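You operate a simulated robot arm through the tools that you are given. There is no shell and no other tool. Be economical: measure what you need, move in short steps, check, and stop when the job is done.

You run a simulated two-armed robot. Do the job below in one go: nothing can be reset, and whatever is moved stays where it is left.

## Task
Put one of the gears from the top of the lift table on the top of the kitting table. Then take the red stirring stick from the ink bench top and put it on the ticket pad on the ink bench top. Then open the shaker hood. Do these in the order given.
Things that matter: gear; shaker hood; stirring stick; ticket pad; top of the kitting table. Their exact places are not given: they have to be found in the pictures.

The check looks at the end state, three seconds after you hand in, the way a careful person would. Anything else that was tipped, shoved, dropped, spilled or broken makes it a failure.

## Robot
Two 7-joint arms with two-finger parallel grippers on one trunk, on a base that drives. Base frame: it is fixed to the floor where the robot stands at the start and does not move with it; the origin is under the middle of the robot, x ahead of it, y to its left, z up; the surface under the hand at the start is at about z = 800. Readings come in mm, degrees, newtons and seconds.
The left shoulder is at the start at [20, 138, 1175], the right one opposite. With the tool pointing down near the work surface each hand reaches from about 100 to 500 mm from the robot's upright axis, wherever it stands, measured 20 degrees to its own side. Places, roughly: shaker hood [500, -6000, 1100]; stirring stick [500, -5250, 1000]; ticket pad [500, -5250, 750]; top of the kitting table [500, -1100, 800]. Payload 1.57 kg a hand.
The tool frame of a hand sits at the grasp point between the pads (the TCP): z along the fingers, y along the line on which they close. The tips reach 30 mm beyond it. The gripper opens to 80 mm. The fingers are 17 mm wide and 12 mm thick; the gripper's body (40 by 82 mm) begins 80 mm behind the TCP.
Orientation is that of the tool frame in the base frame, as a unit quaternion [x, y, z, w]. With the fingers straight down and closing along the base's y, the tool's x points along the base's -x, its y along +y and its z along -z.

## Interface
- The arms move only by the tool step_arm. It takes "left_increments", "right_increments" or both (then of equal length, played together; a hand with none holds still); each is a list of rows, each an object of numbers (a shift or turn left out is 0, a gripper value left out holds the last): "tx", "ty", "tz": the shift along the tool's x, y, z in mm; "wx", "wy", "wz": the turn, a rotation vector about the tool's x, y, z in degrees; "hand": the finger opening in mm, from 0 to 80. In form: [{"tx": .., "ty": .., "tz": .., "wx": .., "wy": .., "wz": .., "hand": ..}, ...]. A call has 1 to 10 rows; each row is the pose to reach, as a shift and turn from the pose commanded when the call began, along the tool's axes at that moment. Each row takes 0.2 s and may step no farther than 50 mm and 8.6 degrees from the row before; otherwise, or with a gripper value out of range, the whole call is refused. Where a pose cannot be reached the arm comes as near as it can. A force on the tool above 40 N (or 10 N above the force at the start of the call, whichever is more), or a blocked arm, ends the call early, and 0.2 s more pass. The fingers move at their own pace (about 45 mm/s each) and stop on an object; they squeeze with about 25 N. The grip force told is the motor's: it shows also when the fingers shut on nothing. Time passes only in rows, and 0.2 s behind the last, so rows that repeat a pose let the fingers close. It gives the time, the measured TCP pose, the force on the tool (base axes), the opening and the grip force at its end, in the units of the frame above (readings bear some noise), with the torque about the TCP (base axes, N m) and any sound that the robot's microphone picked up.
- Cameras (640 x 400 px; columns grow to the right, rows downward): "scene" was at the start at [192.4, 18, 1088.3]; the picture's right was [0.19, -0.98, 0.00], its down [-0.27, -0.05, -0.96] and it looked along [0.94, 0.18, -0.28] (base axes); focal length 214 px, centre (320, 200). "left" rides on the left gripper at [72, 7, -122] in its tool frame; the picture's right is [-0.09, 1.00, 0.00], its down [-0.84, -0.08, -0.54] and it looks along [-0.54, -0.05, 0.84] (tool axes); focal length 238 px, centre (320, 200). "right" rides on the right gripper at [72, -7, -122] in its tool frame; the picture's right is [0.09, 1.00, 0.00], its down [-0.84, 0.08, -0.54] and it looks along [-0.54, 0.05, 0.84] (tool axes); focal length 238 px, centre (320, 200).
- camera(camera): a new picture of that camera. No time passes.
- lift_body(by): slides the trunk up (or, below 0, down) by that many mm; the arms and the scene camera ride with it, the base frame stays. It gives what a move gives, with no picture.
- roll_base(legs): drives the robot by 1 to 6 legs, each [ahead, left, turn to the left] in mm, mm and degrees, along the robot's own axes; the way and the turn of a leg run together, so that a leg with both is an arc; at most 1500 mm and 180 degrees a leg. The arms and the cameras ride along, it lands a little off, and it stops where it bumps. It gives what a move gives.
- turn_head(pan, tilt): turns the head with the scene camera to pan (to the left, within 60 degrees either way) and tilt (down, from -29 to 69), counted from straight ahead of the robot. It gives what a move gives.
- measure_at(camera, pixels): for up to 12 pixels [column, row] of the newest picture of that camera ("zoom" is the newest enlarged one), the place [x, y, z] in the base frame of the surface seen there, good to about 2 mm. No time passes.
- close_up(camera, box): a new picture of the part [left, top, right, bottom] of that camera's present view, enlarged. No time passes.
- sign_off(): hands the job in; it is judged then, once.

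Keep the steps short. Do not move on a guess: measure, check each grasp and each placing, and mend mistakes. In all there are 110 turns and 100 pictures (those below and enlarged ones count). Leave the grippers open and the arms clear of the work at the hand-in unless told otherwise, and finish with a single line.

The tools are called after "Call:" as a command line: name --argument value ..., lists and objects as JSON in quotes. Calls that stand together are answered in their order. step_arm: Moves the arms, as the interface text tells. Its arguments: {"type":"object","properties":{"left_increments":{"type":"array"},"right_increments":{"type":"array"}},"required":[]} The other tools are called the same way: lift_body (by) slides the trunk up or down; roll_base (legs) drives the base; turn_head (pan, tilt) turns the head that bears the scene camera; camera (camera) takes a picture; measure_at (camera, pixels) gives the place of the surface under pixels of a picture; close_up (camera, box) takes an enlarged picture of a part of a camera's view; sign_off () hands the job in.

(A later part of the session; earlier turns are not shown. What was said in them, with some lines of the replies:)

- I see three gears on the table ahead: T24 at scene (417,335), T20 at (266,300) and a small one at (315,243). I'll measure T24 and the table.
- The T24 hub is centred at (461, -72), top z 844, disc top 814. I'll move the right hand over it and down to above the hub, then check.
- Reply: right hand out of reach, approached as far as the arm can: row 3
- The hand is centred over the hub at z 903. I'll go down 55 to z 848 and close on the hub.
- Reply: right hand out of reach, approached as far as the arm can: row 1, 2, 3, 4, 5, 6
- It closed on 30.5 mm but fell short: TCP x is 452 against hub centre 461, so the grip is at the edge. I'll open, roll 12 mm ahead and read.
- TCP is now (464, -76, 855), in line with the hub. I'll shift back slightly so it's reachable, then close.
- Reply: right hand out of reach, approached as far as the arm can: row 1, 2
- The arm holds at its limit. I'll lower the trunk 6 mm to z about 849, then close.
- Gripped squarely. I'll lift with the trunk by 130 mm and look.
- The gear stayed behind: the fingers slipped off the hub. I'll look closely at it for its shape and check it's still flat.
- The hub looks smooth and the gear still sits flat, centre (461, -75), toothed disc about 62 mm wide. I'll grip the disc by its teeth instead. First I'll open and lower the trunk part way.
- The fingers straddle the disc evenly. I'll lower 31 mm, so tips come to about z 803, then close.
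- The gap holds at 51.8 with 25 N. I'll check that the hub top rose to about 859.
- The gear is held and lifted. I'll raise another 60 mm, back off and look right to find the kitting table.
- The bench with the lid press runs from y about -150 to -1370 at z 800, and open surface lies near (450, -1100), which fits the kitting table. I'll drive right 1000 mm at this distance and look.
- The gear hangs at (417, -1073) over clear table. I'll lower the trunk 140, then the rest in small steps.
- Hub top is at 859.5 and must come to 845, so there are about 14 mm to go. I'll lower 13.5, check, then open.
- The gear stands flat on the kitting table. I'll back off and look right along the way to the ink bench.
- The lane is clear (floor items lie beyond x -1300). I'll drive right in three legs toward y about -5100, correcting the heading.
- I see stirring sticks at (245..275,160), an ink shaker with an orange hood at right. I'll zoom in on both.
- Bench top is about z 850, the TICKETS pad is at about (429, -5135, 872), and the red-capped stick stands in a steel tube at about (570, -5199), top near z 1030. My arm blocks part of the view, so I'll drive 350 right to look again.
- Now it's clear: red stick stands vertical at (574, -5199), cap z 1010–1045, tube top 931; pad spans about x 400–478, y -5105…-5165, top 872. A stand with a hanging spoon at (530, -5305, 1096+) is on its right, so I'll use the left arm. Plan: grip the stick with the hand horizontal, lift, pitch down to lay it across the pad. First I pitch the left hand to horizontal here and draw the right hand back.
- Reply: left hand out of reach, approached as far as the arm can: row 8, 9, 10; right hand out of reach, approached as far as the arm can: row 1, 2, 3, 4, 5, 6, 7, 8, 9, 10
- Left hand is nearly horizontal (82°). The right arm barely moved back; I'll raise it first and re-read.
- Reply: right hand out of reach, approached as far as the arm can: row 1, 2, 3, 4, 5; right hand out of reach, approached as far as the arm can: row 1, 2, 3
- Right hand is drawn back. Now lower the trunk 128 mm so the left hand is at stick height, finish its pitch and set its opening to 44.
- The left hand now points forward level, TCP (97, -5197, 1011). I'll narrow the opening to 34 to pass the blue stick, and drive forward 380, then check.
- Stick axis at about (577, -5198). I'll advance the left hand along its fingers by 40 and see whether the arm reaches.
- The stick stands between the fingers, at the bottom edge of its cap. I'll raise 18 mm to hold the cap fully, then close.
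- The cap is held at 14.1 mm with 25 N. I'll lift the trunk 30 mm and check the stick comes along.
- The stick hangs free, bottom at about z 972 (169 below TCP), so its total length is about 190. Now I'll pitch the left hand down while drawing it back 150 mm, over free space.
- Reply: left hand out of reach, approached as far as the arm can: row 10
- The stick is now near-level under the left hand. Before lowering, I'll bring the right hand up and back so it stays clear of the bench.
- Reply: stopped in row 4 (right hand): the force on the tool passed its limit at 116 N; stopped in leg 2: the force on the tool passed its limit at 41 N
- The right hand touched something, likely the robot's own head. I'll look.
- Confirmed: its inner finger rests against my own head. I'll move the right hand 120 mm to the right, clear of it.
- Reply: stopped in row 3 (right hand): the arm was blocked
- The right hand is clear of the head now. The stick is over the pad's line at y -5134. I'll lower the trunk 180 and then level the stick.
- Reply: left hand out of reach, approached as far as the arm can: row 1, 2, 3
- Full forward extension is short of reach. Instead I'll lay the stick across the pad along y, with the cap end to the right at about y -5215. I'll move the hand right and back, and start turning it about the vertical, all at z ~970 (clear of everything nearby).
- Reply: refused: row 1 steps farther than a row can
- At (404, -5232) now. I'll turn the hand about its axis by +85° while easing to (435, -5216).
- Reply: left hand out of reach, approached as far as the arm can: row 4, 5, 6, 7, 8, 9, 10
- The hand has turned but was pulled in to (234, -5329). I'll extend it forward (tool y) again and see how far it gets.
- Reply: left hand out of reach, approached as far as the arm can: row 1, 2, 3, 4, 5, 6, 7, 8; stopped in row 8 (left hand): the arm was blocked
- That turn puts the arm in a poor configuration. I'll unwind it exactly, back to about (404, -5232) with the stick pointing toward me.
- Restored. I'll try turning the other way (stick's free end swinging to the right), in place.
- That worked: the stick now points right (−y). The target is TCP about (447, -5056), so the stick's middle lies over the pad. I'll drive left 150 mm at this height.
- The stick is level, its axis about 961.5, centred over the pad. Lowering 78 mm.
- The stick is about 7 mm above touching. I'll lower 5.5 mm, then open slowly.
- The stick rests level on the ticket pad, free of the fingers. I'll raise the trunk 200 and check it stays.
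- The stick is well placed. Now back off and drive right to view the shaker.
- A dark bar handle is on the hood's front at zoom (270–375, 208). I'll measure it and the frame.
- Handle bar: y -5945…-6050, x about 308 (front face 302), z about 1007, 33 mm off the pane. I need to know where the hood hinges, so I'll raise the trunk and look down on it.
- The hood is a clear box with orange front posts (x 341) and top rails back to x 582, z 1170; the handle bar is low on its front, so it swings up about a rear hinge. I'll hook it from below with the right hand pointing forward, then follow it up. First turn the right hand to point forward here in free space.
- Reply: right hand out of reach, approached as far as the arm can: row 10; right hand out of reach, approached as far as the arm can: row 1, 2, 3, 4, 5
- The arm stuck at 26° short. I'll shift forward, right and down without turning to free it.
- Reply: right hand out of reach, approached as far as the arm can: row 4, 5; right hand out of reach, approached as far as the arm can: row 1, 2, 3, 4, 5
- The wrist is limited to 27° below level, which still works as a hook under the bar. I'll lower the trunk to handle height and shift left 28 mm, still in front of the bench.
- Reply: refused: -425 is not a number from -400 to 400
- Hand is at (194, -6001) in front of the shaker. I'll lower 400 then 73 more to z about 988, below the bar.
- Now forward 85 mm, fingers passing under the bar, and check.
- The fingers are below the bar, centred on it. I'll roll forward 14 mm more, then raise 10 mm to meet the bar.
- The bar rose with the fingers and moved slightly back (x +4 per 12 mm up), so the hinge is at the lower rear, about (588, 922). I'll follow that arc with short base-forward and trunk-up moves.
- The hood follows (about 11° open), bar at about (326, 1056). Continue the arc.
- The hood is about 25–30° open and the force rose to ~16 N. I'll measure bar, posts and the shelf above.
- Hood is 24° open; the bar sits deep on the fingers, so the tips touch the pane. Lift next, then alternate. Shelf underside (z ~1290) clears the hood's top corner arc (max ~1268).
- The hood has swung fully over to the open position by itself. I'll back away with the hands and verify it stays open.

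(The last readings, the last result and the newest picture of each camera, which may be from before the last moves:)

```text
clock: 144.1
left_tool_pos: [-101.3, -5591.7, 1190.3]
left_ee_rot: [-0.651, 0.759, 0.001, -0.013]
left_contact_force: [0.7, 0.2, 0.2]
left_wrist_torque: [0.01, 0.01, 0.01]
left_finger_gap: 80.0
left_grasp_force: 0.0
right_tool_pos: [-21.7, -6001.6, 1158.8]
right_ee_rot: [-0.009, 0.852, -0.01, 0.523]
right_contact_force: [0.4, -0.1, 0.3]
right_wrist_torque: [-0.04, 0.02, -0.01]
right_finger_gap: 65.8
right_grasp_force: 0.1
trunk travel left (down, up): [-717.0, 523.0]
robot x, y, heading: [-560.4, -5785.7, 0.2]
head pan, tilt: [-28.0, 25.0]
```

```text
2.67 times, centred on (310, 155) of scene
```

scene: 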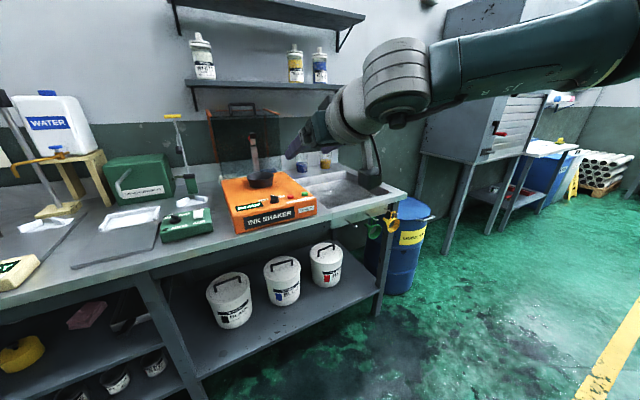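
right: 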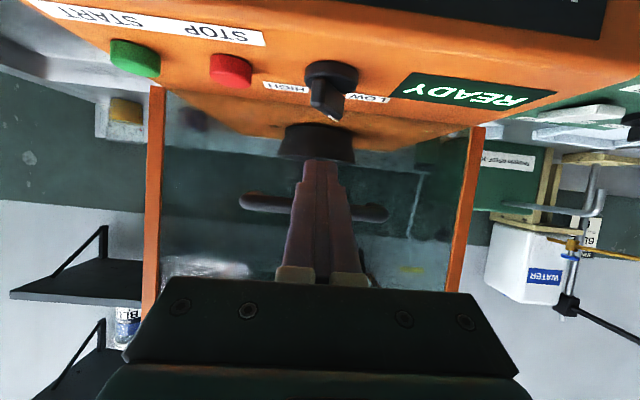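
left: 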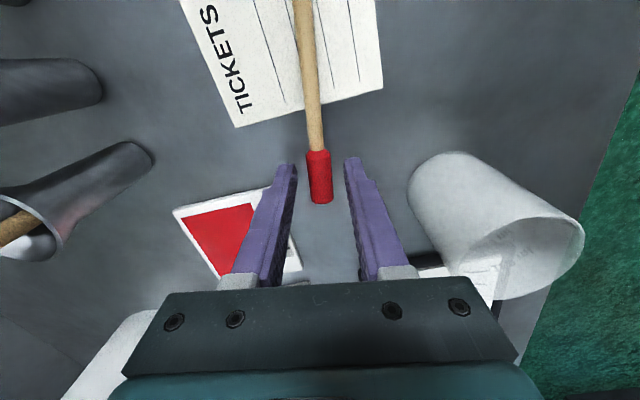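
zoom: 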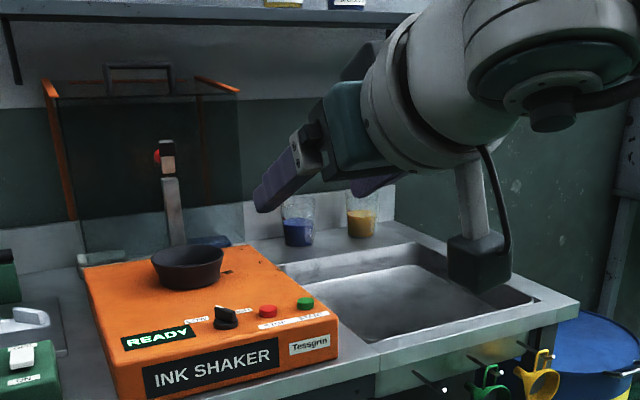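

The hood stands open past 90°. One last check that the stick is still on the pad.

Call:
turn_head --pan 35 --tilt 20

Call:
camera --camera "scene"

Call:
step_arm --right_increments '[{"hand": 80}, {"hand": 80}]'

```text
clock: 145.5
left_tool_pos: [-101.3, -5590.8, 1191.4]
left_ee_rot: [-0.65, 0.759, 0.0, -0.013]
left_contact_force: [0.4, -0.1, 0.8]
left_wrist_torque: [0.0, 0.03, -0.01]
left_finger_gap: 80.1
left_grasp_force: 0.0
right_tool_pos: [-22.6, -6001.9, 1158.0]
right_ee_rot: [-0.01, 0.853, -0.009, 0.523]
right_contact_force: [-0.5, 0.2, 0.4]
right_wrist_torque: [-0.01, 0.02, -0.02]
right_finger_gap: 80.1
right_grasp_force: 0.0
trunk travel left (down, up): [-717.0, 523.0]
robot x, y, heading: [-563.8, -5787.7, 0.1]
head pan, tilt: [35.0, 20.0]
```

```text
22 pictures are left
```

scene: 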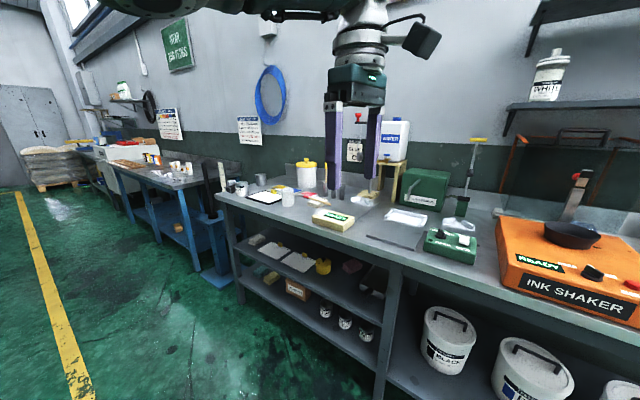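

```text
clock: 146.1
left_tool_pos: [-102.1, -5592.2, 1190.2]
left_ee_rot: [-0.65, 0.76, 0.001, -0.014]
left_contact_force: [-0.3, 0.4, -0.5]
left_wrist_torque: [0.01, -0.03, -0.03]
left_finger_gap: 80.3
left_grasp_force: 0.0
right_tool_pos: [-21.7, -6002.5, 1159.6]
right_ee_rot: [-0.01, 0.852, -0.009, 0.523]
right_contact_force: [0.2, 0.0, -0.9]
right_wrist_torque: [-0.02, 0.04, -0.03]
right_finger_gap: 80.2
right_grasp_force: 0.0
trunk travel left (down, up): [-717.0, 523.0]
robot x, y, heading: [-560.1, -5787.3, 0.2]
head pan, tilt: [35.0, 20.0]
```

Call:
close_up --camera "scene" --box '[235, 140, 395, 240]'

```text
4.00 times, centred on (315, 190) of scene
```

zoom: 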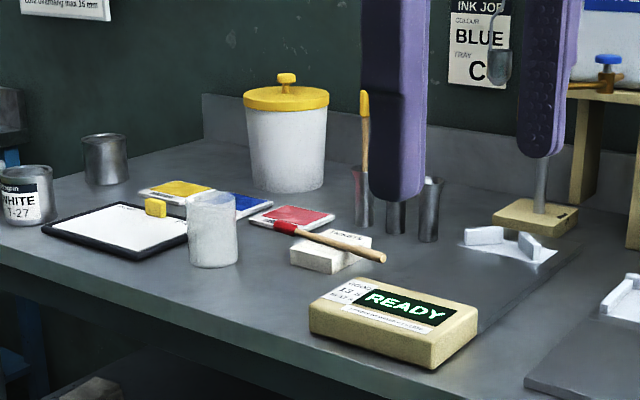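

The stick lies on the ticket pad, the hood is open, the gear is on the kitting table, and both grippers are open and clear. I'm handing in.

Call:
sign_off

```text
The job is handed in.
```

The T24 gear is on the kitting table, the red stirring stick lies on the ticket pad, and the shaker hood is open.
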